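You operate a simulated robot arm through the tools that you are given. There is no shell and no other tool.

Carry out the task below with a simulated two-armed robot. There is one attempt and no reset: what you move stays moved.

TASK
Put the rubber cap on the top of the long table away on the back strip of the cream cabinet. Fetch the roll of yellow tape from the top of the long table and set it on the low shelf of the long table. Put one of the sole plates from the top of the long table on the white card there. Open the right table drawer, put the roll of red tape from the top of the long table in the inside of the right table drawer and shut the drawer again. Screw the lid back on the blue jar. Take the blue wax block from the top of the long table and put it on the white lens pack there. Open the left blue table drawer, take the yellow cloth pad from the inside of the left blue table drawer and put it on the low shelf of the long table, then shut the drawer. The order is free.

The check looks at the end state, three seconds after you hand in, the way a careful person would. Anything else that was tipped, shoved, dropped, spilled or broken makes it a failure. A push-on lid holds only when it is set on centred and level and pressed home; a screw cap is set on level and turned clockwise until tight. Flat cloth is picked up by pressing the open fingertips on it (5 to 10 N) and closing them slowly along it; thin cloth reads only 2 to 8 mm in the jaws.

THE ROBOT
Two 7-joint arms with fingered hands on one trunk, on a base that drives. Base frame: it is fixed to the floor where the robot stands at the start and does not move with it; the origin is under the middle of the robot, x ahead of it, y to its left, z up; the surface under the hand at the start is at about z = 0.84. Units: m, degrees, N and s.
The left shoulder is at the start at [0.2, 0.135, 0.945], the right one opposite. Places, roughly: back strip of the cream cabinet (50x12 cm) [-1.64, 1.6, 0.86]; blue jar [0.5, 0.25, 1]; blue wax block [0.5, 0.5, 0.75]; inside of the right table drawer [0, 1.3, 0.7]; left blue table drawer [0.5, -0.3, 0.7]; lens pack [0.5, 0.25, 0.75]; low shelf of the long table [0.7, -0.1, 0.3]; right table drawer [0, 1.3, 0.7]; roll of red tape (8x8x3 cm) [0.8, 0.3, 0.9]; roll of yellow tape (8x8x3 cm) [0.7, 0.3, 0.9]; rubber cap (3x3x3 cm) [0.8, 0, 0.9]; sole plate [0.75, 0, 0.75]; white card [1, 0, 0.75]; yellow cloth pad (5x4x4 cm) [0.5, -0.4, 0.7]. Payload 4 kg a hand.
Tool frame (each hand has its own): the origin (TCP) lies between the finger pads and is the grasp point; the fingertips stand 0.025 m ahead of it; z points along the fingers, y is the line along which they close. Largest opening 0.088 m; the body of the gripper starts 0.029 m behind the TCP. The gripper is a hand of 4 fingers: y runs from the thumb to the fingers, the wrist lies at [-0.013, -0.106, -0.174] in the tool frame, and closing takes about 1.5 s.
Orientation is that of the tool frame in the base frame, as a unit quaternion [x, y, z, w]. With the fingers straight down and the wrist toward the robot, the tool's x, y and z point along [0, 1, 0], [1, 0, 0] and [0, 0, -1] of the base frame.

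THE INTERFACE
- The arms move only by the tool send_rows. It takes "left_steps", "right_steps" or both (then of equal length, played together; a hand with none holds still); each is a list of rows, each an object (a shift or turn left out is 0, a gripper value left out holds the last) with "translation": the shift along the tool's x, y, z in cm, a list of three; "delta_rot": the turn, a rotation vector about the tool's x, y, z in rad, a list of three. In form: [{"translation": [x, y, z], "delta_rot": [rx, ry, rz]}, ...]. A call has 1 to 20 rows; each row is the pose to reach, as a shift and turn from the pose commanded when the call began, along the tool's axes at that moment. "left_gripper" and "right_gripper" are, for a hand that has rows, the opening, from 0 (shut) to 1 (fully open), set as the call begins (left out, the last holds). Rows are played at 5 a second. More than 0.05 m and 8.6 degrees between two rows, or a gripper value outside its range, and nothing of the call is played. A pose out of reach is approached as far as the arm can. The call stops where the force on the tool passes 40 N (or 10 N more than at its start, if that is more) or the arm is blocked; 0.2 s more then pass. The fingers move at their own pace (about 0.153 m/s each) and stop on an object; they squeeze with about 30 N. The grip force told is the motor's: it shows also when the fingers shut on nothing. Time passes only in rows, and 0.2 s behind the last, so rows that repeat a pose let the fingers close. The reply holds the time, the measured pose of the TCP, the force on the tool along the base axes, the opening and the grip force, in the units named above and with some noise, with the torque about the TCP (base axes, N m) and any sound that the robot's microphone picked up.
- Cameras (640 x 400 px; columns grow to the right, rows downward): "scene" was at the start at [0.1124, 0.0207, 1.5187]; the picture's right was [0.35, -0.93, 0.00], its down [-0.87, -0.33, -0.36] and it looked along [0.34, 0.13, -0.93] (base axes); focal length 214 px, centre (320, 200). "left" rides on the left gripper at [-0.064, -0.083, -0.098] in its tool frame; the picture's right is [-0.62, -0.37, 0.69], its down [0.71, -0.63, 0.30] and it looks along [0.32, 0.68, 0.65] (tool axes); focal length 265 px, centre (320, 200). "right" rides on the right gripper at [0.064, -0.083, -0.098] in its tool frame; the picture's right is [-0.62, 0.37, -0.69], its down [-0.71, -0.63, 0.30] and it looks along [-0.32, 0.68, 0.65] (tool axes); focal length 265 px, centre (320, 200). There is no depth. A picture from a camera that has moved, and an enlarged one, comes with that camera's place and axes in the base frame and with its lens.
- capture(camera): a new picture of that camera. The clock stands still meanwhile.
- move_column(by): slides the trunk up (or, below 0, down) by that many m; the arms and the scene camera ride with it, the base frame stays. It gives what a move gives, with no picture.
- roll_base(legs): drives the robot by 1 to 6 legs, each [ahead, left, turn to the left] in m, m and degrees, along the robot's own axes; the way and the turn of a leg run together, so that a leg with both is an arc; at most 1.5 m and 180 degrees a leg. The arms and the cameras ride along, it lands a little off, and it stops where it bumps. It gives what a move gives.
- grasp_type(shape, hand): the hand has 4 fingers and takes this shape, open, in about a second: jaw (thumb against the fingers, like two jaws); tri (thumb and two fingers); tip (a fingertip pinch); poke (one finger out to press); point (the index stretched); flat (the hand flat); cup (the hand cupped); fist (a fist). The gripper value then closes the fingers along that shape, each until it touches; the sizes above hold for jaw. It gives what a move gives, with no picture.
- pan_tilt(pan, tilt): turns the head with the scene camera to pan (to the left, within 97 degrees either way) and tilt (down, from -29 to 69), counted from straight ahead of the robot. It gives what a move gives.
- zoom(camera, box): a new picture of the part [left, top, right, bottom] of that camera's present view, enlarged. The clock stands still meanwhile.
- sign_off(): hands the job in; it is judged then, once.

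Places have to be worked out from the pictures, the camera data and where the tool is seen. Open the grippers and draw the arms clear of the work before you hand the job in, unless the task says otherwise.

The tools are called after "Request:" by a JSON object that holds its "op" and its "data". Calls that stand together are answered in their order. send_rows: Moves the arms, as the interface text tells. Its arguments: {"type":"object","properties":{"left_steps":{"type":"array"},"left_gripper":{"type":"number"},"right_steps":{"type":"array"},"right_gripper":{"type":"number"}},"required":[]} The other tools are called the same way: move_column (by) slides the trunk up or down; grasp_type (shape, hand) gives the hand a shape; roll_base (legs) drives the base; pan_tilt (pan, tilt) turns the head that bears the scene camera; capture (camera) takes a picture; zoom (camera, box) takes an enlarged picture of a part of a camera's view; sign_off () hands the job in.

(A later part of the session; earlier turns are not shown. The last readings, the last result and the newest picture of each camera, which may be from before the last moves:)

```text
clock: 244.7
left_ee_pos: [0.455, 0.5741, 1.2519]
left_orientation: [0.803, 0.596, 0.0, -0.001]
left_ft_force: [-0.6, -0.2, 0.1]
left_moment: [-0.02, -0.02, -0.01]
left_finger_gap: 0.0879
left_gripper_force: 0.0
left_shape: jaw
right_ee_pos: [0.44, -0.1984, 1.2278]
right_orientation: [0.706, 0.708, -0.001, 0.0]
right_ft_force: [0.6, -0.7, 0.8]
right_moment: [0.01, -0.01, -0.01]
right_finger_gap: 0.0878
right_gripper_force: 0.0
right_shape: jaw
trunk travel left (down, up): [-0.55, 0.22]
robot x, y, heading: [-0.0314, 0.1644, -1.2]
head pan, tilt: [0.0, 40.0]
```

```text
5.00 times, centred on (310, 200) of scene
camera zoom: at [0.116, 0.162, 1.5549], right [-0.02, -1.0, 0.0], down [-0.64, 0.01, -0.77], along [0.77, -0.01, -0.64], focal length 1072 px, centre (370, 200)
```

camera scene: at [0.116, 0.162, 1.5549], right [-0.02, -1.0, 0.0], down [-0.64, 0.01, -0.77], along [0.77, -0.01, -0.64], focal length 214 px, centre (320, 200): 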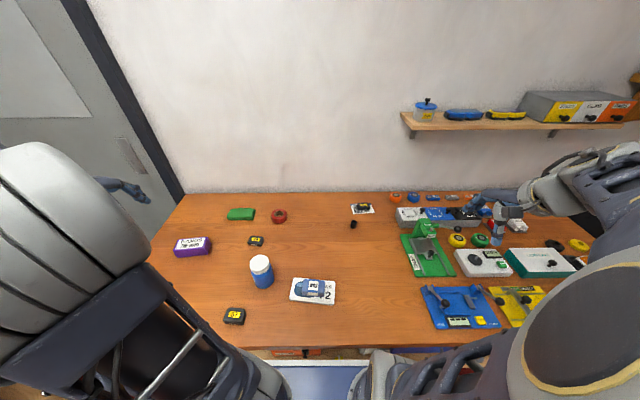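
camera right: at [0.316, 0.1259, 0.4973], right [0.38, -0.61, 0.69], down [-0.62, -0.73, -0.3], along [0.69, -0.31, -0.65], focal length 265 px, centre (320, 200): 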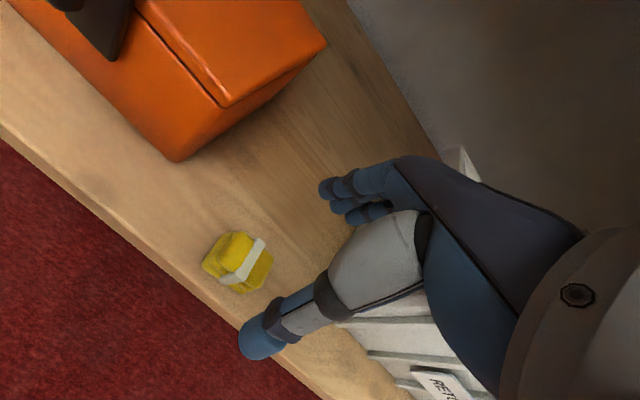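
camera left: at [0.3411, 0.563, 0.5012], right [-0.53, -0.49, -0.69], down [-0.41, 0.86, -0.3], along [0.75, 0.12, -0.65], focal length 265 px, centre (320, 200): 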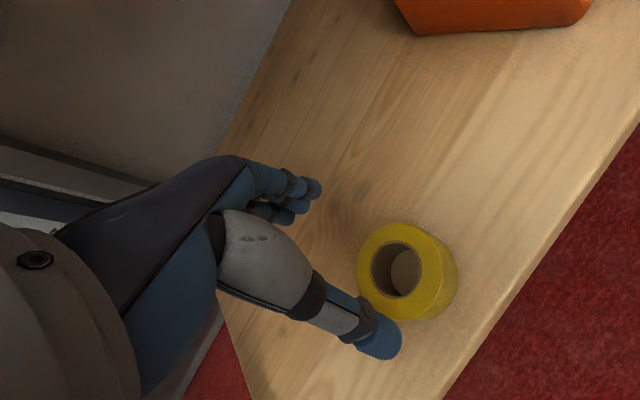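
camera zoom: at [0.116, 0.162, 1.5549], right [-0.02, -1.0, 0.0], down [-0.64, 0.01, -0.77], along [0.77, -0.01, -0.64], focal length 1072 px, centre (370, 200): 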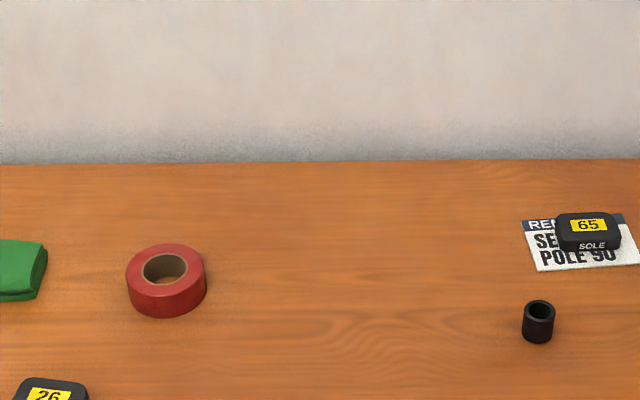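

Red roll ≈ [0.842, 0.338]; cap ≈ [0.779, −0.001]. I move both hands above their targets together, to z≈0.95.

Request:
{"op": "send_rows", "data": {"left_steps": [{"translation": [-1.03, 3.99, 0]}, {"translation": [-2.07, 7.98, 0]}, {"translation": [-3.1, 11.97, 0]}, {"translation": [-4.14, 15.96, 0]}, {"translation": [-5.17, 19.95, 0]}, {"translation": [-6.2, 23.9, 0]}, {"translation": [-7.24, 27.9, 0]}, {"translation": [-8.28, 31.9, 0]}, {"translation": [-9.3, 35.9, 0]}, {"translation": [-10.35, 39.9, 0]}, {"translation": [-11.38, 43.88, 0]}, {"translation": [-11.38, 43.88, 4.3]}, {"translation": [-11.38, 43.88, 8.6]}, {"translation": [-11.38, 43.88, 12.9]}, {"translation": [-11.38, 43.88, 17.2]}, {"translation": [-11.38, 43.88, 21.5]}, {"translation": [-11.38, 43.88, 25.8]}, {"translation": [-11.38, 43.88, 30.2]}, {"translation": [-11.38, 43.88, 30.2]}], "right_steps": [{"translation": [1.79, 3.08, 0]}, {"translation": [3.58, 6.16, 0]}, {"translation": [5.37, 9.24, 0]}, {"translation": [7.16, 12.33, 0]}, {"translation": [8.95, 15.4, 0]}, {"translation": [10.74, 18.5, 0]}, {"translation": [12.5, 21.6, 0]}, {"translation": [14.3, 24.6, 0]}, {"translation": [16.1, 27.7, 0]}, {"translation": [17.9, 30.8, 0]}, {"translation": [19.7, 33.9, 0]}, {"translation": [19.7, 33.9, 3.9]}, {"translation": [19.7, 33.9, 7.9]}, {"translation": [19.7, 33.9, 11.9]}, {"translation": [19.7, 33.9, 15.9]}, {"translation": [19.7, 33.9, 19.8]}, {"translation": [19.7, 33.9, 23.8]}, {"translation": [19.7, 33.9, 27.8]}, {"translation": [19.7, 33.9, 27.8]}]}}

Request:
{"op": "capture", "data": {"camera": "left"}}

Request:
{"op": "capture", "data": {"camera": "right"}}

Request:
{"op": "zoom", "data": {"camera": "scene", "box": [250, 160, 370, 240]}}

```text
clock: 248.7
left_ee_pos: [0.841, 0.3384, 0.9499]
left_orientation: [0.803, 0.596, 0.001, -0.001]
left_ft_force: [0.1, -0.4, 0.2]
left_moment: [0.0, 0.0, -0.01]
left_finger_gap: 0.0876
left_gripper_force: 0.1
left_shape: jaw
right_ee_pos: [0.7773, -0.0013, 0.9501]
right_orientation: [0.706, 0.708, 0.0, 0.0]
right_ft_force: [-0.3, 0.5, 0.1]
right_moment: [-0.02, -0.02, 0.03]
right_finger_gap: 0.0877
right_gripper_force: 0.0
right_shape: jaw
trunk travel left (down, up): [-0.55, 0.22]
robot x, y, heading: [-0.0259, 0.1616, -0.8]
head pan, tilt: [0.0, 40.0]
```

```text
taken
camera left: at [0.7436, 0.3007, 1.05], right [-0.53, -0.49, -0.69], down [-0.4, 0.87, -0.3], along [0.75, 0.11, -0.65], focal length 265 px, centre (320, 200)
```

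left: 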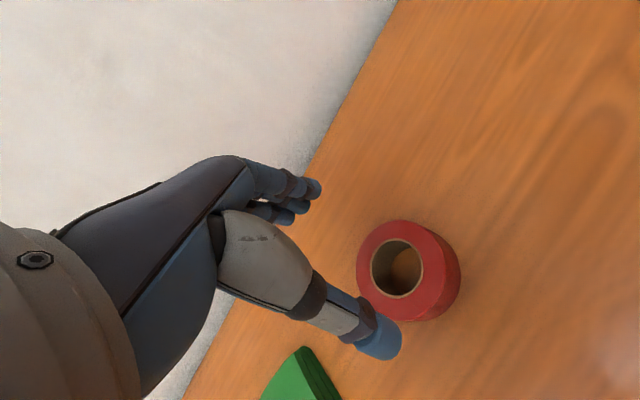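

```text
taken
camera right: at [0.6924, 0.0635, 1.0488], right [0.37, -0.62, 0.69], down [-0.63, -0.72, -0.3], along [0.68, -0.32, -0.65], focal length 265 px, centre (320, 200)
```

right: 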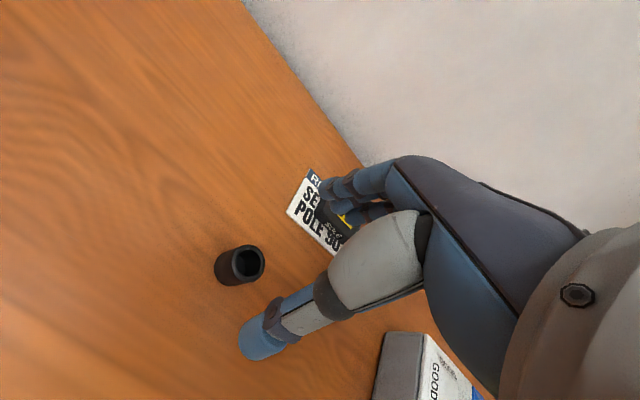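

```text
5.00 times, centred on (310, 200) of scene
camera zoom: at [0.116, 0.162, 1.5548], right [-0.02, -1.0, 0.0], down [-0.64, 0.01, -0.77], along [0.77, -0.01, -0.64], focal length 1072 px, centre (370, 200)
```

zoom: 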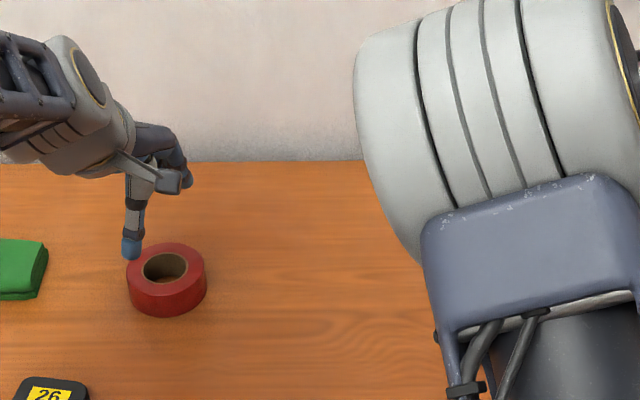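

Both are centred. I pre-close the right hand partly (to spare the card), lower both hands and grip.

Request:
{"op": "send_rows", "data": {"left_steps": [{}, {}, {}, {"translation": [0.1, 0.1, 3]}, {"translation": [0.1, 0.1, 6]}, {"translation": [0.1, 0.1, 7.8]}, {"translation": [0.1, 0.1, 7.8]}], "right_steps": [{}, {}, {}, {"translation": [0, 0.1, 3]}, {"translation": [0, 0.1, 6]}, {"translation": [0, 0.1, 8.1]}, {"translation": [0, 0.1, 8.1]}], "right_gripper": 0.55, "left_gripper": 1}}

Request:
{"op": "send_rows", "data": {"left_steps": [{}, {}, {}, {}, {}, {}, {}, {}], "right_steps": [{}, {}, {}, {}, {}, {}, {}, {}], "left_gripper": 0, "right_gripper": 0}}

Request:
{"op": "capture", "data": {"camera": "right"}}

Request:
{"op": "capture", "data": {"camera": "left"}}

```text
clock: 250.3
left_ee_pos: [0.8399, 0.3381, 0.8731]
left_orientation: [0.803, 0.596, 0.0, -0.002]
left_ft_force: [-0.6, 0.4, 0.0]
left_moment: [-0.01, -0.03, 0.02]
left_finger_gap: 0.0879
left_gripper_force: 0.1
left_shape: jaw
right_ee_pos: [0.7787, -0.0015, 0.8678]
right_orientation: [0.706, 0.708, 0.0, 0.0]
right_ft_force: [-0.3, -0.1, 0.2]
right_moment: [-0.01, 0.0, 0.01]
right_finger_gap: 0.0487
right_gripper_force: 0.1
right_shape: jaw
trunk travel left (down, up): [-0.55, 0.22]
robot x, y, heading: [-0.0279, 0.1633, -1.3]
head pan, tilt: [0.0, 40.0]
```

```text
clock: 252.1
left_ee_pos: [0.8406, 0.3369, 0.8726]
left_orientation: [0.802, 0.597, 0.001, -0.001]
left_ft_force: [-0.1, 0.7, -1.1]
left_moment: [0.01, 0.02, 0.02]
left_finger_gap: 0.0651
left_gripper_force: 29.9
left_shape: jaw
right_ee_pos: [0.7778, -0.0015, 0.8674]
right_orientation: [0.705, 0.709, -0.001, 0.001]
right_ft_force: [0.0, -0.1, 0.8]
right_moment: [0.0, 0.04, 0.02]
right_finger_gap: 0.0201
right_gripper_force: 29.4
right_shape: jaw
trunk travel left (down, up): [-0.55, 0.22]
robot x, y, heading: [-0.0295, 0.1634, -1.2]
head pan, tilt: [0.0, 40.0]
```

```text
taken
camera right: at [0.6933, 0.0631, 0.9672], right [0.37, -0.62, 0.69], down [-0.63, -0.72, -0.3], along [0.68, -0.32, -0.65], focal length 265 px, centre (320, 200)
```

right: 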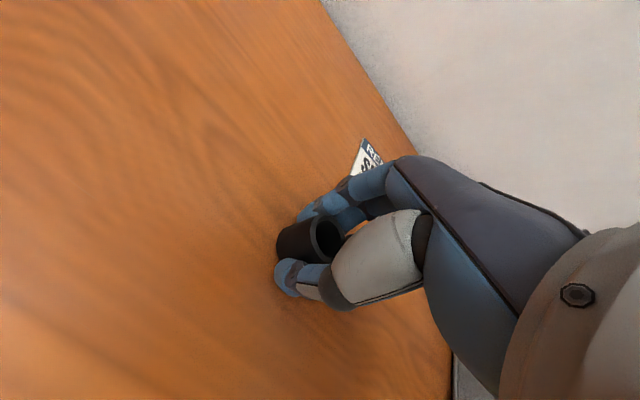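

```text
taken
camera left: at [0.7438, 0.3009, 0.9716], right [-0.53, -0.49, -0.69], down [-0.4, 0.87, -0.3], along [0.75, 0.11, -0.65], focal length 265 px, centre (320, 200)
```

left: 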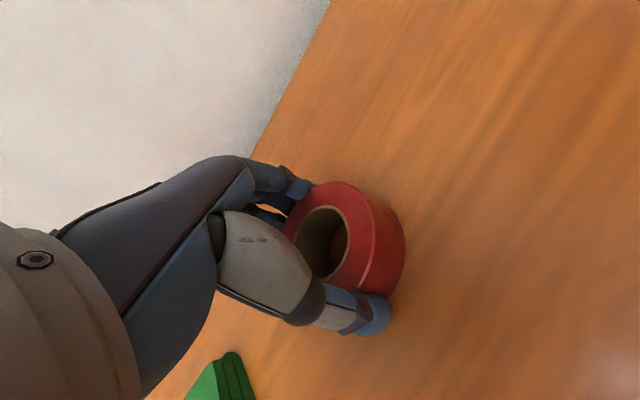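

Both gripped (tape 65 mm, cap 20 mm). Lift both, then retract to tucked poses.

Request:
{"op": "send_rows", "data": {"left_steps": [{"translation": [0, 0, -4]}, {"translation": [0, 0, -8]}, {"translation": [0, 0, -12]}, {"translation": [0, 0, -16]}, {"translation": [0.3, -4, -17.5]}, {"translation": [0.6, -8, -19]}, {"translation": [0.9, -12, -20.5]}, {"translation": [1.25, -16, -22]}, {"translation": [1.6, -20, -23.5]}, {"translation": [1.9, -24, -25]}, {"translation": [2.2, -28, -26.5]}, {"translation": [2.5, -31.9, -28]}, {"translation": [2.8, -35.9, -29.5]}, {"translation": [3.1, -39.9, -31]}, {"translation": [3.45, -43.9, -32.7]}], "right_steps": [{"translation": [0, 0, -4]}, {"translation": [0, 0, -8]}, {"translation": [0, 0, -12]}, {"translation": [0, 0, -16]}, {"translation": [-1.7, -3.25, -17.5]}, {"translation": [-3.5, -6.5, -19]}, {"translation": [-5.2, -9.8, -20.5]}, {"translation": [-6.9, -13, -22]}, {"translation": [-8.6, -16.3, -23.5]}, {"translation": [-10.4, -19.5, -25]}, {"translation": [-12.1, -22.8, -26.5]}, {"translation": [-13.8, -26, -28]}, {"translation": [-15.5, -29.3, -29.5]}, {"translation": [-17.3, -32.5, -30.5]}, {"translation": [-19, -35.8, -31]}]}}

Request:
{"op": "capture", "data": {"camera": "scene"}}

Request:
{"op": "capture", "data": {"camera": "right"}}

```text
clock: 255.3
left_ee_pos: [0.4313, 0.4999, 1.1979]
left_orientation: [0.803, 0.596, 0.0, -0.002]
left_ft_force: [0.0, -0.2, -0.8]
left_moment: [0.01, 0.05, 0.0]
left_finger_gap: 0.0649
left_gripper_force: 29.3
left_shape: jaw
right_ee_pos: [0.4207, -0.1919, 1.1794]
right_orientation: [0.706, 0.708, -0.001, 0.0]
right_ft_force: [-0.2, 0.2, 0.0]
right_moment: [0.01, 0.03, -0.01]
right_finger_gap: 0.0198
right_gripper_force: 29.9
right_shape: jaw
trunk travel left (down, up): [-0.55, 0.22]
robot x, y, heading: [-0.028, 0.1637, -1.0]
head pan, tilt: [0.0, 40.0]
```

```text
taken
camera scene: at [0.1165, 0.1621, 1.5548], right [-0.02, -1.0, 0.0], down [-0.64, 0.01, -0.77], along [0.77, -0.01, -0.64], focal length 214 px, centre (320, 200)
```

scene: 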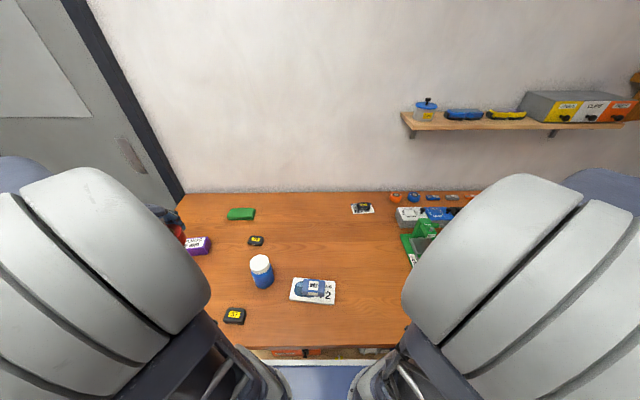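

```text
taken
camera right: at [0.3346, -0.1281, 1.2793], right [0.37, -0.62, 0.69], down [-0.63, -0.72, -0.3], along [0.69, -0.32, -0.65], focal length 265 px, centre (320, 200)
```

right: 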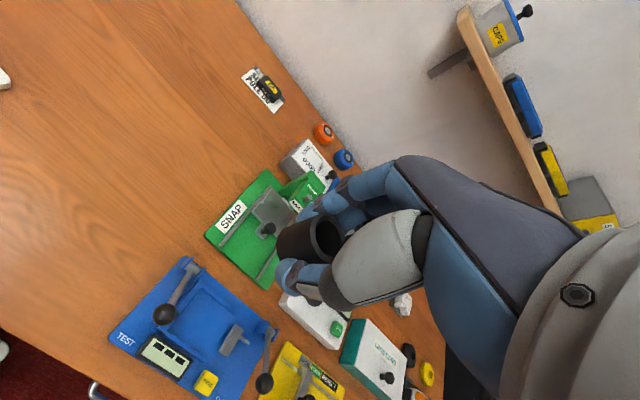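

Both items are held. I back away from the table, turn left 90° to face the side table/cabinet wall, and look around.

Request:
{"op": "roll_base", "data": {"legs": [[-0.9, 0, 0], [0, 0, 91]]}}

Request:
{"op": "pan_tilt", "data": {"pan": 0, "tilt": 20}}

Request:
{"op": "capture", "data": {"camera": "scene"}}

Request:
{"op": "pan_tilt", "data": {"pan": 45, "tilt": 25}}

Request:
{"op": "capture", "data": {"camera": "scene"}}

```text
clock: 263.9
left_ee_pos: [-1.2695, 0.6419, 1.1975]
left_orientation: [0.15, 0.989, -0.001, -0.001]
left_ft_force: [0.3, -0.8, -0.3]
left_moment: [0.0, -0.01, 0.01]
left_finger_gap: 0.0647
left_gripper_force: 29.9
left_shape: jaw
right_ee_pos: [-0.5788, 0.6268, 1.1794]
right_orientation: [0.003, 1.0, 0.0, 0.001]
right_ft_force: [-0.5, -0.2, -0.8]
right_moment: [0.01, -0.02, -0.03]
right_finger_gap: 0.0201
right_gripper_force: 29.8
right_shape: jaw
trunk travel left (down, up): [-0.55, 0.22]
robot x, y, heading: [-0.9403, 0.1782, 88.9]
head pan, tilt: [0.0, 40.0]
```

```text
clock: 264.7
left_ee_pos: [-1.2705, 0.642, 1.1982]
left_orientation: [0.151, 0.989, -0.001, -0.001]
left_ft_force: [0.3, 0.6, -0.4]
left_moment: [-0.04, 0.01, -0.01]
left_finger_gap: 0.0648
left_gripper_force: 29.9
left_shape: jaw
right_ee_pos: [-0.5794, 0.626, 1.1804]
right_orientation: [0.003, 1.0, 0.0, 0.001]
right_ft_force: [0.8, 0.2, 0.4]
right_moment: [0.0, -0.04, 0.01]
right_finger_gap: 0.0197
right_gripper_force: 30.1
right_shape: jaw
trunk travel left (down, up): [-0.55, 0.22]
robot x, y, heading: [-0.9398, 0.1795, 88.5]
head pan, tilt: [0.0, 20.0]
```

```text
taken
camera scene: at [-0.9347, 0.3342, 1.5862], right [1.0, -0.02, 0.0], down [-0.01, -0.34, -0.94], along [0.02, 0.94, -0.34], focal length 214 px, centre (320, 200)
```

scene: 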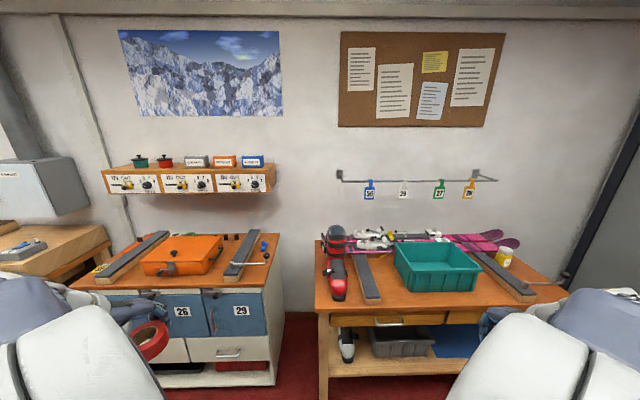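

```text
clock: 265.9
left_ee_pos: [-1.27, 0.6425, 1.1981]
left_orientation: [0.15, 0.989, -0.001, -0.001]
left_ft_force: [0.2, -1.5, -0.3]
left_moment: [0.01, 0.0, -0.02]
left_finger_gap: 0.0648
left_gripper_force: 29.9
left_shape: jaw
right_ee_pos: [-0.5795, 0.6257, 1.1802]
right_orientation: [0.002, 1.0, 0.0, 0.001]
right_ft_force: [-0.9, -0.2, -1.6]
right_moment: [0.0, -0.02, 0.02]
right_finger_gap: 0.0199
right_gripper_force: 30.0
right_shape: jaw
trunk travel left (down, up): [-0.55, 0.22]
robot x, y, heading: [-0.9367, 0.1828, 88.7]
head pan, tilt: [45.0, 25.0]
```

```text
taken
camera scene: at [-1.0005, 0.3079, 1.5782], right [0.72, 0.69, 0.0], down [0.29, -0.31, -0.91], along [-0.62, 0.66, -0.42], focal length 214 px, centre (320, 200)
```

scene: 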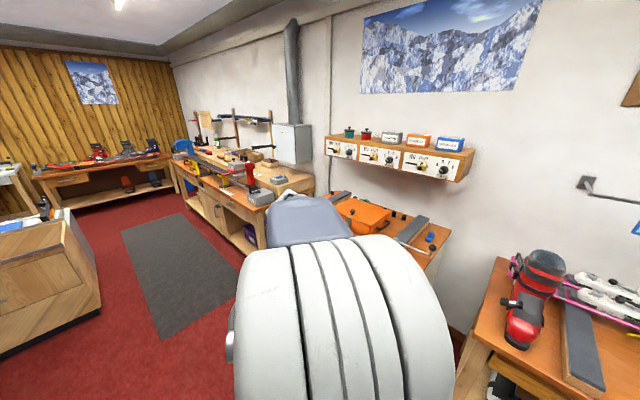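

The cream cabinet is left of the side table. I drive left ~0.75 m to face it and look from there.

Request:
{"op": "roll_base", "data": {"legs": [[0, 0.75, 1.3]]}}

Request:
{"op": "pan_tilt", "data": {"pan": 0, "tilt": 30}}

Request:
{"op": "capture", "data": {"camera": "scene"}}

Request:
{"op": "zoom", "data": {"camera": "scene", "box": [200, 140, 440, 290]}}

```text
clock: 269.9
left_ee_pos: [-2.0221, 0.6563, 1.1978]
left_orientation: [0.147, 0.989, -0.001, -0.001]
left_ft_force: [-0.8, 0.6, -0.8]
left_moment: [0.01, 0.0, 0.0]
left_finger_gap: 0.0648
left_gripper_force: 29.5
left_shape: jaw
right_ee_pos: [-1.329, 0.6446, 1.1793]
right_orientation: [-0.001, 1.0, 0.001, 0.001]
right_ft_force: [-0.5, -0.2, -0.6]
right_moment: [0.01, -0.01, -0.01]
right_finger_gap: 0.0202
right_gripper_force: 30.0
right_shape: jaw
trunk travel left (down, up): [-0.55, 0.22]
robot x, y, heading: [-1.6876, 0.1959, 89.2]
head pan, tilt: [45.0, 25.0]
```

```text
clock: 271.0
left_ee_pos: [-2.0218, 0.6556, 1.1987]
left_orientation: [0.147, 0.989, -0.001, -0.001]
left_ft_force: [-0.6, 0.0, -1.0]
left_moment: [0.0, 0.0, -0.01]
left_finger_gap: 0.065
left_gripper_force: 29.7
left_shape: jaw
right_ee_pos: [-1.3305, 0.6444, 1.178]
right_orientation: [0.0, 1.0, 0.001, 0.0]
right_ft_force: [0.6, 0.6, -0.9]
right_moment: [0.0, 0.03, 0.0]
right_finger_gap: 0.0195
right_gripper_force: 29.9
right_shape: jaw
trunk travel left (down, up): [-0.55, 0.22]
robot x, y, heading: [-1.6866, 0.1956, 89.2]
head pan, tilt: [0.0, 30.0]
```

```text
taken
camera scene: at [-1.6839, 0.3475, 1.5702], right [1.0, -0.02, 0.0], down [-0.01, -0.5, -0.87], along [0.01, 0.87, -0.5], focal length 214 px, centre (320, 200)
```

scene: 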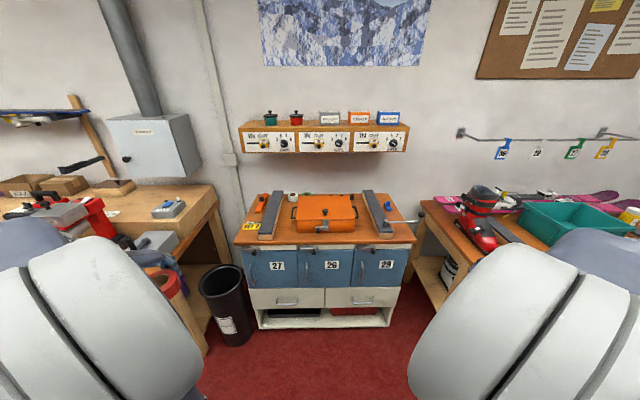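

```text
2.67 times, centred on (320, 215) of scene
camera zoom: at [-1.6839, 0.3475, 1.5702], right [1.0, -0.02, 0.0], down [-0.01, -0.5, -0.87], along [0.01, 0.87, -0.5], focal length 572 px, centre (320, 160)
```

zoom: 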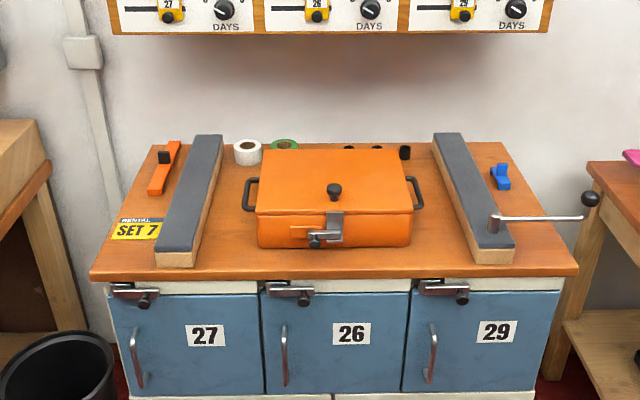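

The cabinet's back strip (behind the orange box) already holds a row of similar black caps and two rolls. I raise the trunk and move closer for a view of the strip.

Request:
{"op": "move_column", "data": {"by": 0.2}}

Request:
{"op": "roll_base", "data": {"legs": [[0.5, 0.03, 0.6]]}}

Request:
{"op": "pan_tilt", "data": {"pan": -5, "tilt": 40}}

Request:
{"op": "capture", "data": {"camera": "scene"}}

Request:
{"op": "zoom", "data": {"camera": "scene", "box": [230, 140, 430, 240]}}

```text
clock: 273.2
left_ee_pos: [-2.0204, 0.6555, 1.3981]
left_orientation: [0.147, 0.989, -0.001, -0.002]
left_ft_force: [-0.3, 0.3, -0.8]
left_moment: [0.0, -0.01, -0.01]
left_finger_gap: 0.0646
left_gripper_force: 29.9
left_shape: jaw
right_ee_pos: [-1.3291, 0.6453, 1.3785]
right_orientation: [-0.001, 1.0, 0.0, 0.001]
right_ft_force: [0.2, -0.4, 0.4]
right_moment: [-0.03, 0.0, -0.03]
right_finger_gap: 0.0199
right_gripper_force: 29.9
right_shape: jaw
trunk travel left (down, up): [-0.75, 0.02]
robot x, y, heading: [-1.6826, 0.1999, 88.6]
head pan, tilt: [0.0, 30.0]
```

```text
clock: 276.1
left_ee_pos: [-2.0496, 1.1566, 1.3973]
left_orientation: [0.142, 0.99, -0.001, -0.001]
left_ft_force: [-0.5, -0.8, -1.1]
left_moment: [0.02, -0.05, 0.01]
left_finger_gap: 0.0648
left_gripper_force: 30.3
left_shape: jaw
right_ee_pos: [-1.3583, 1.1516, 1.3796]
right_orientation: [-0.007, 1.0, 0.0, 0.0]
right_ft_force: [0.2, 0.2, -0.7]
right_moment: [-0.07, -0.02, 0.02]
right_finger_gap: 0.0199
right_gripper_force: 30.1
right_shape: jaw
trunk travel left (down, up): [-0.75, 0.02]
robot x, y, heading: [-1.7101, 0.7011, 89.5]
head pan, tilt: [0.0, 30.0]
```

```text
clock: 276.9
left_ee_pos: [-2.0491, 1.1557, 1.3984]
left_orientation: [0.142, 0.99, 0.0, -0.001]
left_ft_force: [-0.1, -0.5, -1.3]
left_moment: [-0.01, 0.04, 0.03]
left_finger_gap: 0.0646
left_gripper_force: 30.4
left_shape: jaw
right_ee_pos: [-1.357, 1.1512, 1.3799]
right_orientation: [-0.007, 1.0, 0.0, 0.001]
right_ft_force: [0.5, 0.3, -0.7]
right_moment: [0.05, 0.0, 0.01]
right_finger_gap: 0.0199
right_gripper_force: 30.2
right_shape: jaw
trunk travel left (down, up): [-0.75, 0.02]
robot x, y, heading: [-1.709, 0.6994, 89.7]
head pan, tilt: [-5.0, 40.0]
```

```text
taken
camera scene: at [-1.7013, 0.8453, 1.7549], right [1.0, -0.09, 0.0], down [-0.06, -0.64, -0.77], along [0.07, 0.76, -0.64], focal length 214 px, centre (320, 200)
```

scene: 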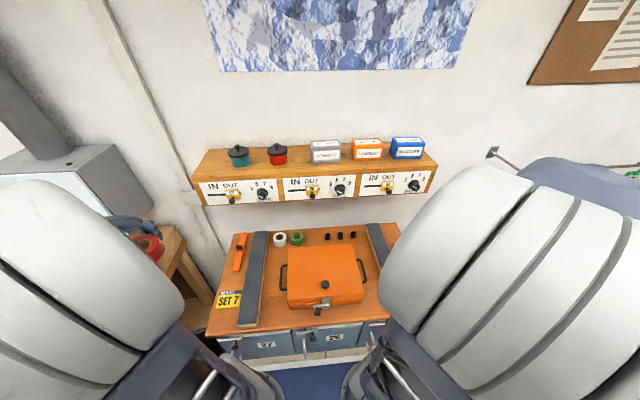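

```text
3.20 times, centred on (330, 190) of scene
camera zoom: at [-1.7013, 0.8453, 1.7549], right [1.0, -0.09, 0.0], down [-0.06, -0.64, -0.77], along [0.07, 0.76, -0.64], focal length 686 px, centre (288, 232)
```

zoom: 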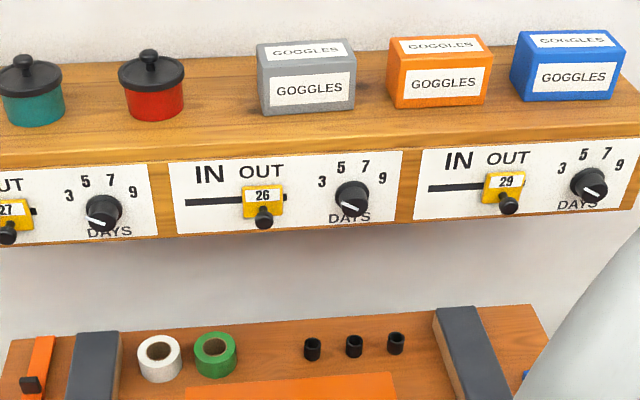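

The strip has a clear free slot in the row at about [−1.661, 1.577], between the green roll and the first cap. I lower the trunk back, adjust the base and bring the right hand over the orange box.

Request:
{"op": "move_column", "data": {"by": -0.2}}

Request:
{"op": "roll_base", "data": {"legs": [[0.04, 0.04, 0.3]]}}

Request:
{"op": "send_rows", "data": {"right_steps": [{"translation": [3.8, 3, 0]}, {"translation": [7.5, 6, 0]}, {"translation": [11.3, 9, 0]}, {"translation": [15, 12, 0]}, {"translation": [18.8, 15, 1]}, {"translation": [22.6, 18, 3]}, {"translation": [26.4, 20.9, 4]}, {"translation": [26.4, 20.9, 8]}, {"translation": [26.4, 20.9, 11]}, {"translation": [26.4, 20.9, 11]}]}}

Request:
{"op": "capture", "data": {"camera": "scene"}}

Request:
{"op": "capture", "data": {"camera": "right"}}

```text
clock: 279.0
left_ee_pos: [-2.0495, 1.1559, 1.1982]
left_orientation: [0.141, 0.99, -0.001, -0.002]
left_ft_force: [0.4, 0.1, -0.6]
left_moment: [0.0, 0.01, -0.03]
left_finger_gap: 0.0648
left_gripper_force: 29.8
left_shape: jaw
right_ee_pos: [-1.3575, 1.1511, 1.1794]
right_orientation: [-0.006, 1.0, 0.0, 0.001]
right_ft_force: [-0.3, 1.0, 0.2]
right_moment: [-0.01, 0.01, -0.01]
right_finger_gap: 0.0197
right_gripper_force: 30.2
right_shape: jaw
trunk travel left (down, up): [-0.55, 0.22]
robot x, y, heading: [-1.7114, 0.7011, 89.4]
head pan, tilt: [-5.0, 40.0]
```

```text
clock: 280.0
left_ee_pos: [-2.0923, 1.1946, 1.1971]
left_orientation: [0.138, 0.99, -0.001, 0.0]
left_ft_force: [0.5, 0.0, -2.1]
left_moment: [0.0, -0.01, -0.03]
left_finger_gap: 0.0649
left_gripper_force: 30.3
left_shape: jaw
right_ee_pos: [-1.4022, 1.1951, 1.1804]
right_orientation: [-0.01, 1.0, 0.001, 0.001]
right_ft_force: [-0.5, -0.6, -0.5]
right_moment: [0.01, -0.01, 0.01]
right_finger_gap: 0.0198
right_gripper_force: 30.1
right_shape: jaw
trunk travel left (down, up): [-0.55, 0.22]
robot x, y, heading: [-1.7507, 0.7439, 90.1]
head pan, tilt: [-5.0, 40.0]
```

```text
refused: row 6 steps farther than a row can; nothing moved
```

```text
taken
camera scene: at [-1.743, 0.8863, 1.5548], right [1.0, -0.09, 0.0], down [-0.06, -0.64, -0.77], along [0.07, 0.76, -0.64], focal length 214 px, centre (320, 200)
```

scene: 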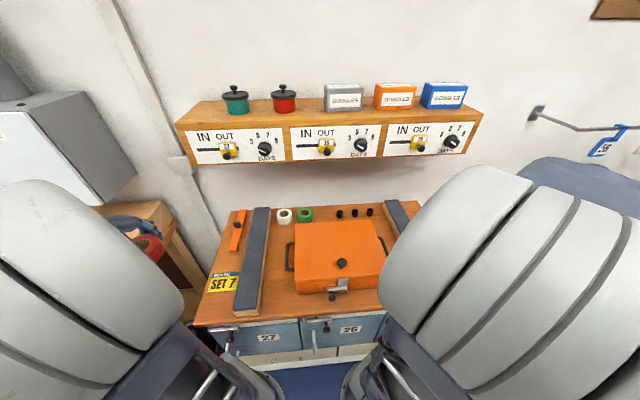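

```text
taken
camera right: at [-1.4659, 1.1106, 1.2793], right [0.61, 0.38, 0.69], down [0.73, -0.62, -0.3], along [0.31, 0.69, -0.65], focal length 265 px, centre (320, 200)
```

right: 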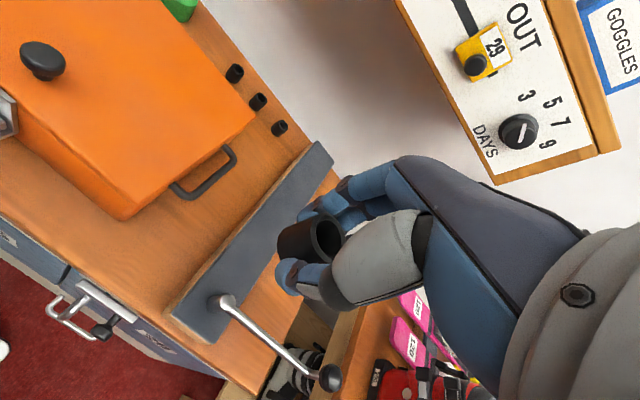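

A row was too long. Before re-sending I zoom on the strip from here to triangulate.

Request:
{"op": "zoom", "data": {"camera": "scene", "box": [260, 190, 400, 270]}}

Request:
{"op": "zoom", "data": {"camera": "right", "box": [140, 0, 340, 200]}}

```text
4.57 times, centred on (330, 230) of scene
camera zoom: at [-1.743, 0.8863, 1.5548], right [1.0, -0.09, 0.0], down [-0.06, -0.64, -0.77], along [0.07, 0.76, -0.64], focal length 980 px, centre (274, 63)
```

zoom: 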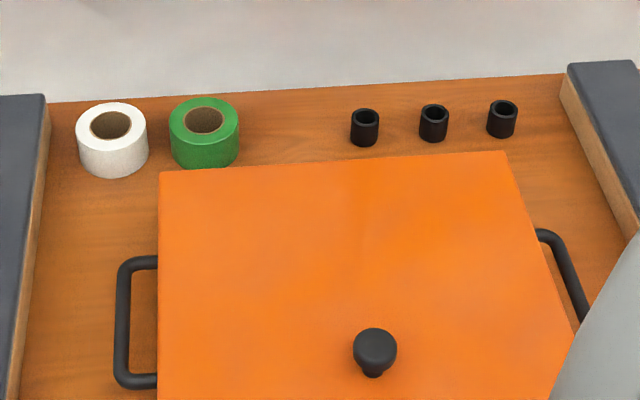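

```text
2.00 times, centred on (240, 100) of right
camera zoom: at [-1.4659, 1.1106, 1.2793], right [0.61, 0.38, 0.69], down [0.73, -0.62, -0.3], along [0.31, 0.69, -0.65], focal length 531 px, centre (480, 400)
```

zoom: 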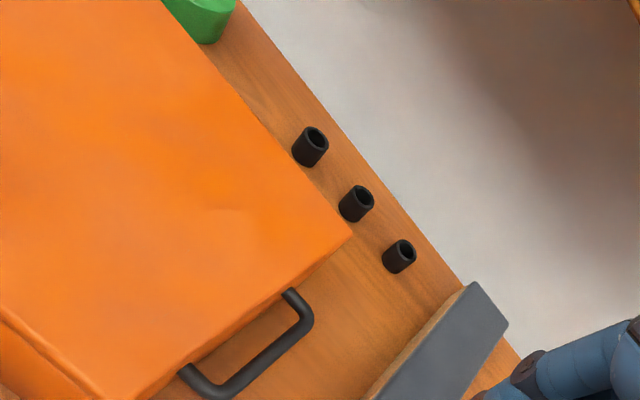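

Slot confirmed at x≈−1.66, y≈1.588 (row of caps at y≈1.588; box back edge y≈1.48, top ≈0.935). I move the hand above the box's rear part.

Request:
{"op": "send_rows", "data": {"right_steps": [{"translation": [3.2, 2.9, 0]}, {"translation": [6.4, 5.8, 0]}, {"translation": [9.5, 8.6, 0]}, {"translation": [12.7, 11.5, 0]}, {"translation": [15.9, 14.4, 0]}, {"translation": [19, 17.3, 0]}, {"translation": [22.2, 20.2, 0]}, {"translation": [25.35, 23, 0]}, {"translation": [25.35, 23, 4]}, {"translation": [25.35, 23, 8]}, {"translation": [25.35, 23, 13]}, {"translation": [25.35, 23, 13]}]}}

Request:
{"op": "capture", "data": {"camera": "scene"}}

Request:
{"op": "capture", "data": {"camera": "right"}}

```text
clock: 282.6
left_ee_pos: [-2.0931, 1.194, 1.1983]
left_orientation: [0.138, 0.99, -0.002, -0.001]
left_ft_force: [0.5, -0.2, -1.7]
left_moment: [-0.02, 0.0, 0.0]
left_finger_gap: 0.0649
left_gripper_force: 30.0
left_shape: jaw
right_ee_pos: [-1.6567, 1.4218, 1.0479]
right_orientation: [-0.01, 1.0, 0.001, 0.001]
right_ft_force: [-0.3, 0.6, 0.1]
right_moment: [0.02, 0.0, 0.0]
right_finger_gap: 0.0197
right_gripper_force: 30.1
right_shape: jaw
trunk travel left (down, up): [-0.55, 0.22]
robot x, y, heading: [-1.7478, 0.7374, 89.7]
head pan, tilt: [-5.0, 40.0]
```

```text
taken
camera scene: at [-1.743, 0.8862, 1.5548], right [1.0, -0.09, 0.0], down [-0.06, -0.64, -0.77], along [0.07, 0.76, -0.64], focal length 214 px, centre (320, 200)
```

scene: 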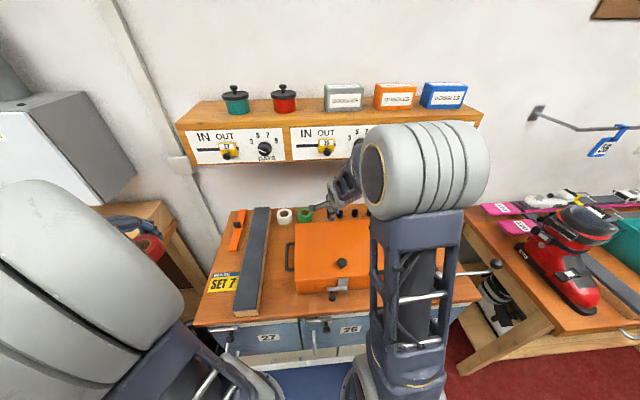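

```text
taken
camera right: at [-1.7215, 1.3363, 1.1485], right [0.61, 0.38, 0.69], down [0.73, -0.62, -0.3], along [0.31, 0.69, -0.65], focal length 265 px, centre (320, 200)
```

right: 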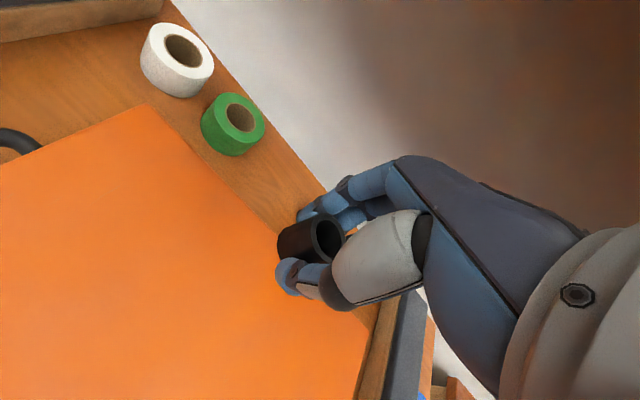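

I move forward and down past the box's rear edge into the strip, staying under the wall shelf.

Request:
{"op": "send_rows", "data": {"right_steps": [{"translation": [0.1, 2.5, 2.5]}, {"translation": [0.2, 5, 5]}, {"translation": [0.3, 8, 5.5]}, {"translation": [0.3, 11, 6.3]}, {"translation": [0.3, 13.8, 7.3]}, {"translation": [0.3, 16.4, 9.3]}, {"translation": [0.3, 16.4, 9.3]}]}}

Request:
{"op": "capture", "data": {"camera": "right"}}

Request:
{"op": "zoom", "data": {"camera": "scene", "box": [260, 170, 400, 250]}}

```text
clock: 284.2
left_ee_pos: [-2.0935, 1.195, 1.1973]
left_orientation: [0.139, 0.99, 0.0, -0.001]
left_ft_force: [0.8, -0.1, 0.2]
left_moment: [0.04, 0.03, 0.0]
left_finger_gap: 0.0649
left_gripper_force: 30.2
left_shape: jaw
right_ee_pos: [-1.6648, 1.5852, 0.9565]
right_orientation: [-0.009, 1.0, 0.0, 0.001]
right_ft_force: [-0.4, 0.0, -0.5]
right_moment: [-0.01, 0.0, 0.02]
right_finger_gap: 0.0197
right_gripper_force: 29.7
right_shape: jaw
trunk travel left (down, up): [-0.55, 0.22]
robot x, y, heading: [-1.7466, 0.7401, 89.9]
head pan, tilt: [-5.0, 40.0]
```

```text
taken
camera right: at [-1.7291, 1.5009, 1.0554], right [0.61, 0.38, 0.69], down [0.73, -0.62, -0.3], along [0.31, 0.69, -0.65], focal length 265 px, centre (320, 200)
```

right: 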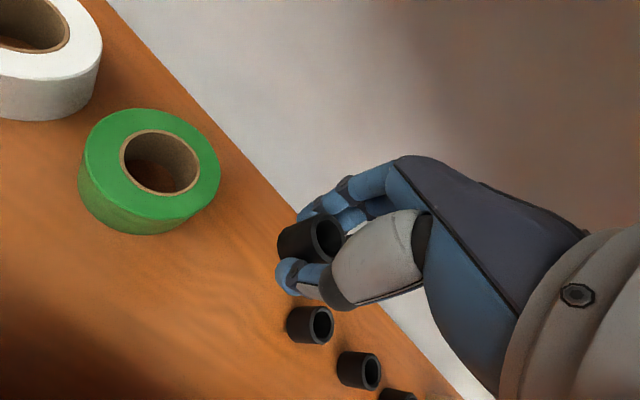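

```text
4.57 times, centred on (330, 210) of scene
camera zoom: at [-1.743, 0.8862, 1.5548], right [1.0, -0.09, 0.0], down [-0.06, -0.64, -0.77], along [0.07, 0.76, -0.64], focal length 980 px, centre (274, 154)
```

zoom: 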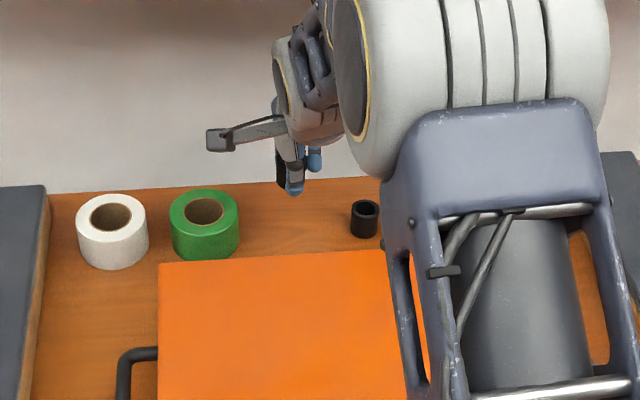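

Slot centre is x≈−1.66, y≈1.587; the hand is there. Lower to near the top and feel for contact.

Request:
{"op": "send_rows", "data": {"right_steps": [{"translation": [-0.3, 0.1, 2.5]}, {"translation": [-0.3, 0.1, 5]}, {"translation": [-0.3, 0.1, 6.3]}, {"translation": [-0.3, 0.1, 6.3]}]}}

Request:
{"op": "send_rows", "data": {"right_steps": [{"translation": [0, 0, 0.3]}, {"translation": [0, 0, 0.5]}, {"translation": [0, 0, 0.5]}]}}

Request:
{"op": "capture", "data": {"camera": "right"}}

```text
clock: 285.2
left_ee_pos: [-2.0935, 1.1948, 1.1991]
left_orientation: [0.138, 0.99, 0.0, 0.0]
left_ft_force: [0.7, -0.7, -1.2]
left_moment: [-0.02, -0.01, 0.0]
left_finger_gap: 0.0649
left_gripper_force: 30.2
left_shape: jaw
right_ee_pos: [-1.6615, 1.5853, 0.8943]
right_orientation: [-0.009, 1.0, 0.0, 0.001]
right_ft_force: [0.2, 0.0, -0.8]
right_moment: [-0.01, -0.01, 0.0]
right_finger_gap: 0.02
right_gripper_force: 29.6
right_shape: jaw
trunk travel left (down, up): [-0.55, 0.22]
robot x, y, heading: [-1.7509, 0.7436, 89.7]
head pan, tilt: [-5.0, 40.0]
```

```text
clock: 286.0
left_ee_pos: [-2.0932, 1.1947, 1.1981]
left_orientation: [0.138, 0.99, -0.001, -0.001]
left_ft_force: [0.6, -0.4, -0.4]
left_moment: [0.02, -0.06, 0.0]
left_finger_gap: 0.0645
left_gripper_force: 30.3
left_shape: jaw
right_ee_pos: [-1.6613, 1.5855, 0.8884]
right_orientation: [-0.01, 1.0, 0.0, 0.002]
right_ft_force: [-0.7, 0.0, -0.4]
right_moment: [0.02, 0.01, -0.02]
right_finger_gap: 0.0197
right_gripper_force: 30.3
right_shape: jaw
trunk travel left (down, up): [-0.55, 0.22]
robot x, y, heading: [-1.7486, 0.74, 90.1]
head pan, tilt: [-5.0, 40.0]
```

```text
taken
camera right: at [-1.7261, 1.5006, 0.9873], right [0.61, 0.38, 0.69], down [0.73, -0.62, -0.3], along [0.31, 0.69, -0.65], focal length 265 px, centre (320, 200)
```

right: 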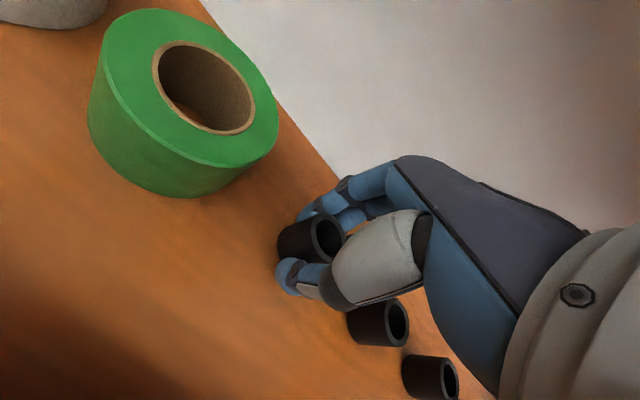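

No contact yet; continue down gently.

Request:
{"op": "send_rows", "data": {"right_steps": [{"translation": [0, 0, 0.3]}, {"translation": [0, 0, 0.5]}, {"translation": [0, 0, 0.5]}]}}

Request:
{"op": "capture", "data": {"camera": "right"}}

```text
clock: 286.8
left_ee_pos: [-2.0932, 1.1945, 1.1989]
left_orientation: [0.138, 0.99, 0.0, -0.001]
left_ft_force: [-0.3, 1.1, -0.6]
left_moment: [-0.02, 0.0, -0.01]
left_finger_gap: 0.0648
left_gripper_force: 30.2
left_shape: jaw
right_ee_pos: [-1.6627, 1.5864, 0.8847]
right_orientation: [-0.009, 1.0, 0.003, 0.001]
right_ft_force: [0.7, -3.6, 19.2]
right_moment: [0.15, 0.02, -0.02]
right_finger_gap: 0.0204
right_gripper_force: 29.7
right_shape: jaw
trunk travel left (down, up): [-0.55, 0.22]
robot x, y, heading: [-1.7517, 0.7391, 89.9]
head pan, tilt: [-5.0, 40.0]
```

```text
taken
camera right: at [-1.7264, 1.5014, 0.985], right [0.61, 0.38, 0.7], down [0.73, -0.61, -0.31], along [0.31, 0.69, -0.65], focal length 265 px, centre (320, 200)
```

right: 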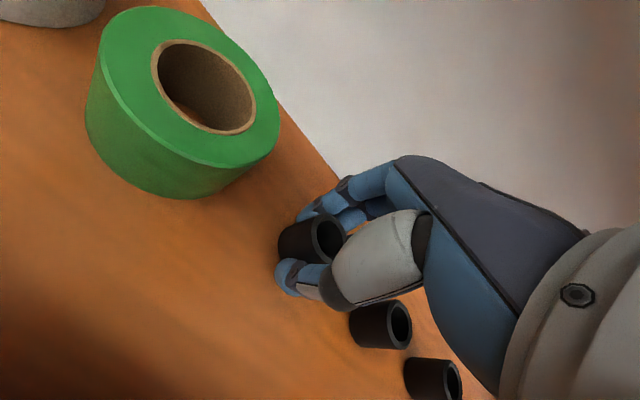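

Contact at 19 N – the cap stands on the cabinet top. Ease 1 mm, open partly, and rise straight up.

Request:
{"op": "send_rows", "data": {"right_steps": [{"translation": [0, 0, -0.15]}, {"translation": [0, 0, -0.15]}, {"translation": [0, 0, -0.15]}, {"translation": [0, 0, -0.15]}, {"translation": [0, 0, -0.15]}, {"translation": [0, 0, -1.5]}, {"translation": [0, 0, -3.5]}, {"translation": [0, 0, -6]}, {"translation": [0, 0, -6]}], "right_gripper": 0.5}}

Request:
{"op": "capture", "data": {"camera": "right"}}

```text
clock: 288.8
left_ee_pos: [-2.0939, 1.194, 1.1977]
left_orientation: [0.139, 0.99, -0.002, -0.001]
left_ft_force: [0.7, 0.0, -1.6]
left_moment: [-0.04, 0.01, -0.03]
left_finger_gap: 0.0649
left_gripper_force: 29.9
left_shape: jaw
right_ee_pos: [-1.6626, 1.5852, 0.9439]
right_orientation: [-0.009, 1.0, 0.0, 0.001]
right_ft_force: [-0.3, 0.4, -0.1]
right_moment: [0.02, -0.02, 0.01]
right_finger_gap: 0.0437
right_gripper_force: 0.1
right_shape: jaw
trunk travel left (down, up): [-0.55, 0.22]
robot x, y, heading: [-1.7505, 0.7397, 89.9]
head pan, tilt: [-5.0, 40.0]
```

```text
taken
camera right: at [-1.7278, 1.5006, 1.043], right [0.61, 0.38, 0.69], down [0.73, -0.62, -0.3], along [0.31, 0.69, -0.65], focal length 265 px, centre (320, 200)
```

right: 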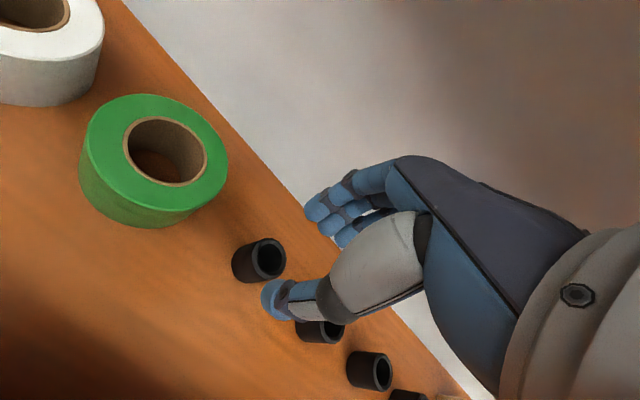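

Cap placed upright in the row. I retreat along the reverse path and tuck the right arm.

Request:
{"op": "send_rows", "data": {"right_steps": [{"translation": [0, -1.5, -2]}, {"translation": [0, -5.4, -3.7]}, {"translation": [0, -8.4, -4.5]}, {"translation": [0, -11.4, -5.2]}, {"translation": [0, -14, -7.5]}, {"translation": [0, -16.5, -10]}, {"translation": [0, -16.5, -14]}, {"translation": [0, -16.5, -18]}, {"translation": [0, -16.5, -22]}, {"translation": [-3.2, -19.4, -23]}, {"translation": [-6.4, -22.3, -23]}, {"translation": [-9.5, -25.1, -23]}, {"translation": [-12.7, -28, -23]}, {"translation": [-15.9, -30.9, -23]}, {"translation": [-19, -33.8, -23]}, {"translation": [-22.2, -36.7, -23]}, {"translation": [-25.35, -39.5, -23]}]}}

Request:
{"op": "zoom", "data": {"camera": "scene", "box": [260, 190, 400, 270]}}

```text
clock: 292.4
left_ee_pos: [-2.0933, 1.1945, 1.1989]
left_orientation: [0.138, 0.99, -0.001, -0.001]
left_ft_force: [-0.2, 0.6, -0.1]
left_moment: [-0.01, 0.02, 0.0]
left_finger_gap: 0.0648
left_gripper_force: 30.2
left_shape: jaw
right_ee_pos: [-1.4039, 1.1948, 1.1766]
right_orientation: [-0.01, 1.0, -0.001, 0.001]
right_ft_force: [-0.9, 0.1, 0.1]
right_moment: [-0.01, 0.02, 0.04]
right_finger_gap: 0.044
right_gripper_force: 0.0
right_shape: jaw
trunk travel left (down, up): [-0.55, 0.22]
robot x, y, heading: [-1.7549, 0.7411, 90.0]
head pan, tilt: [-5.0, 40.0]
```

```text
4.57 times, centred on (330, 230) of scene
camera zoom: at [-1.7432, 0.8864, 1.5548], right [1.0, -0.09, 0.0], down [-0.06, -0.64, -0.77], along [0.07, 0.76, -0.64], focal length 980 px, centre (274, 63)
```

zoom: 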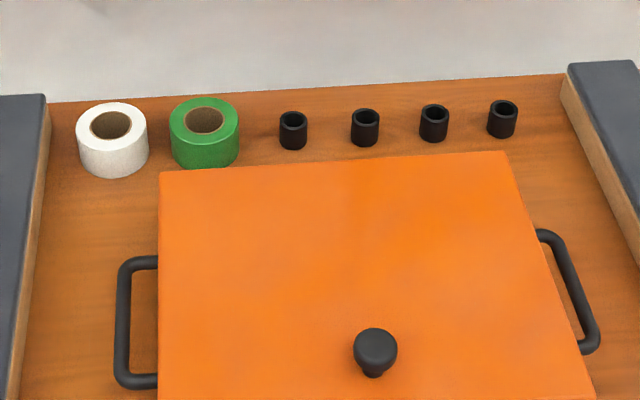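

The cap row is complete and neat. Now I back away and drive right to face the side table's right drawer.

Request:
{"op": "roll_base", "data": {"legs": [[-0.55, 0, 0], [0, -1.4, 0]]}}

Request:
{"op": "pan_tilt", "data": {"pan": 0, "tilt": 35}}

Request:
{"op": "capture", "data": {"camera": "scene"}}

Request:
{"op": "zoom", "data": {"camera": "scene", "box": [220, 150, 460, 300]}}

```text
clock: 302.2
left_ee_pos: [-0.6715, 0.6491, 1.1989]
left_orientation: [0.142, 0.99, 0.0, -0.001]
left_ft_force: [0.1, -0.2, -0.8]
left_moment: [0.0, -0.02, -0.06]
left_finger_gap: 0.0648
left_gripper_force: 30.2
left_shape: jaw
right_ee_pos: [0.0177, 0.6451, 1.1768]
right_orientation: [-0.007, 1.0, -0.001, 0.001]
right_ft_force: [-0.2, 0.7, 0.6]
right_moment: [-0.01, 0.01, -0.01]
right_finger_gap: 0.044
right_gripper_force: 0.1
right_shape: jaw
trunk travel left (down, up): [-0.55, 0.22]
robot x, y, heading: [-0.3307, 0.1904, 89.8]
head pan, tilt: [-5.0, 40.0]
```

```text
clock: 302.9
left_ee_pos: [-0.6722, 0.6496, 1.1969]
left_orientation: [0.142, 0.99, -0.001, -0.001]
left_ft_force: [1.0, -0.2, -1.5]
left_moment: [-0.03, 0.01, 0.0]
left_finger_gap: 0.0644
left_gripper_force: 29.6
left_shape: jaw
right_ee_pos: [0.0184, 0.6442, 1.1759]
right_orientation: [-0.007, 1.0, 0.0, 0.001]
right_ft_force: [0.2, 0.3, -0.5]
right_moment: [-0.01, 0.04, 0.0]
right_finger_gap: 0.0439
right_gripper_force: 0.0
right_shape: jaw
trunk travel left (down, up): [-0.55, 0.22]
robot x, y, heading: [-0.3368, 0.1912, 89.5]
head pan, tilt: [0.0, 35.0]
```

```text
taken
camera scene: at [-0.3314, 0.3419, 1.5624], right [1.0, -0.01, 0.0], down [0.0, -0.57, -0.82], along [0.01, 0.82, -0.57], focal length 214 px, centre (320, 200)
```

scene: 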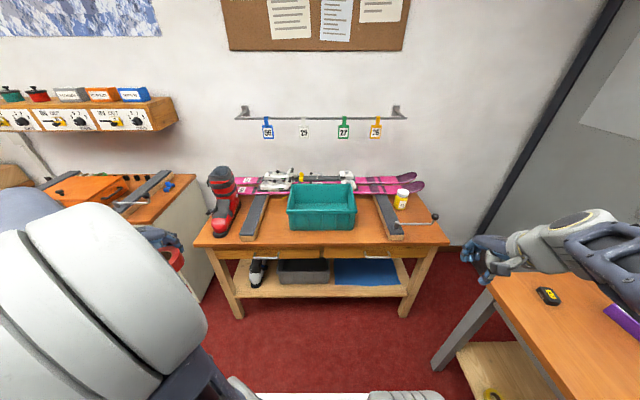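

```text
2.67 times, centred on (340, 225) of scene
camera zoom: at [-0.3314, 0.3419, 1.5624], right [1.0, -0.01, 0.0], down [0.0, -0.57, -0.82], along [0.01, 0.82, -0.57], focal length 572 px, centre (267, 133)
```

zoom: 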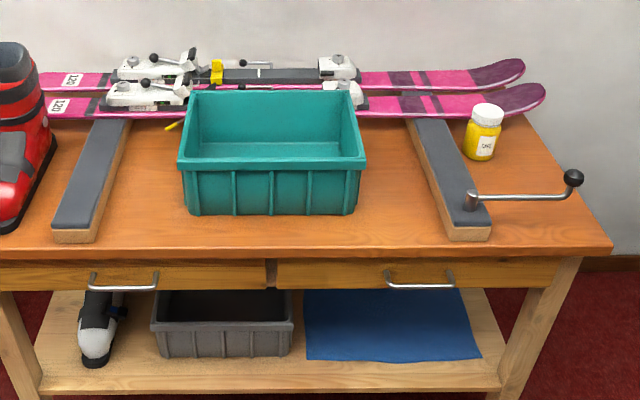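

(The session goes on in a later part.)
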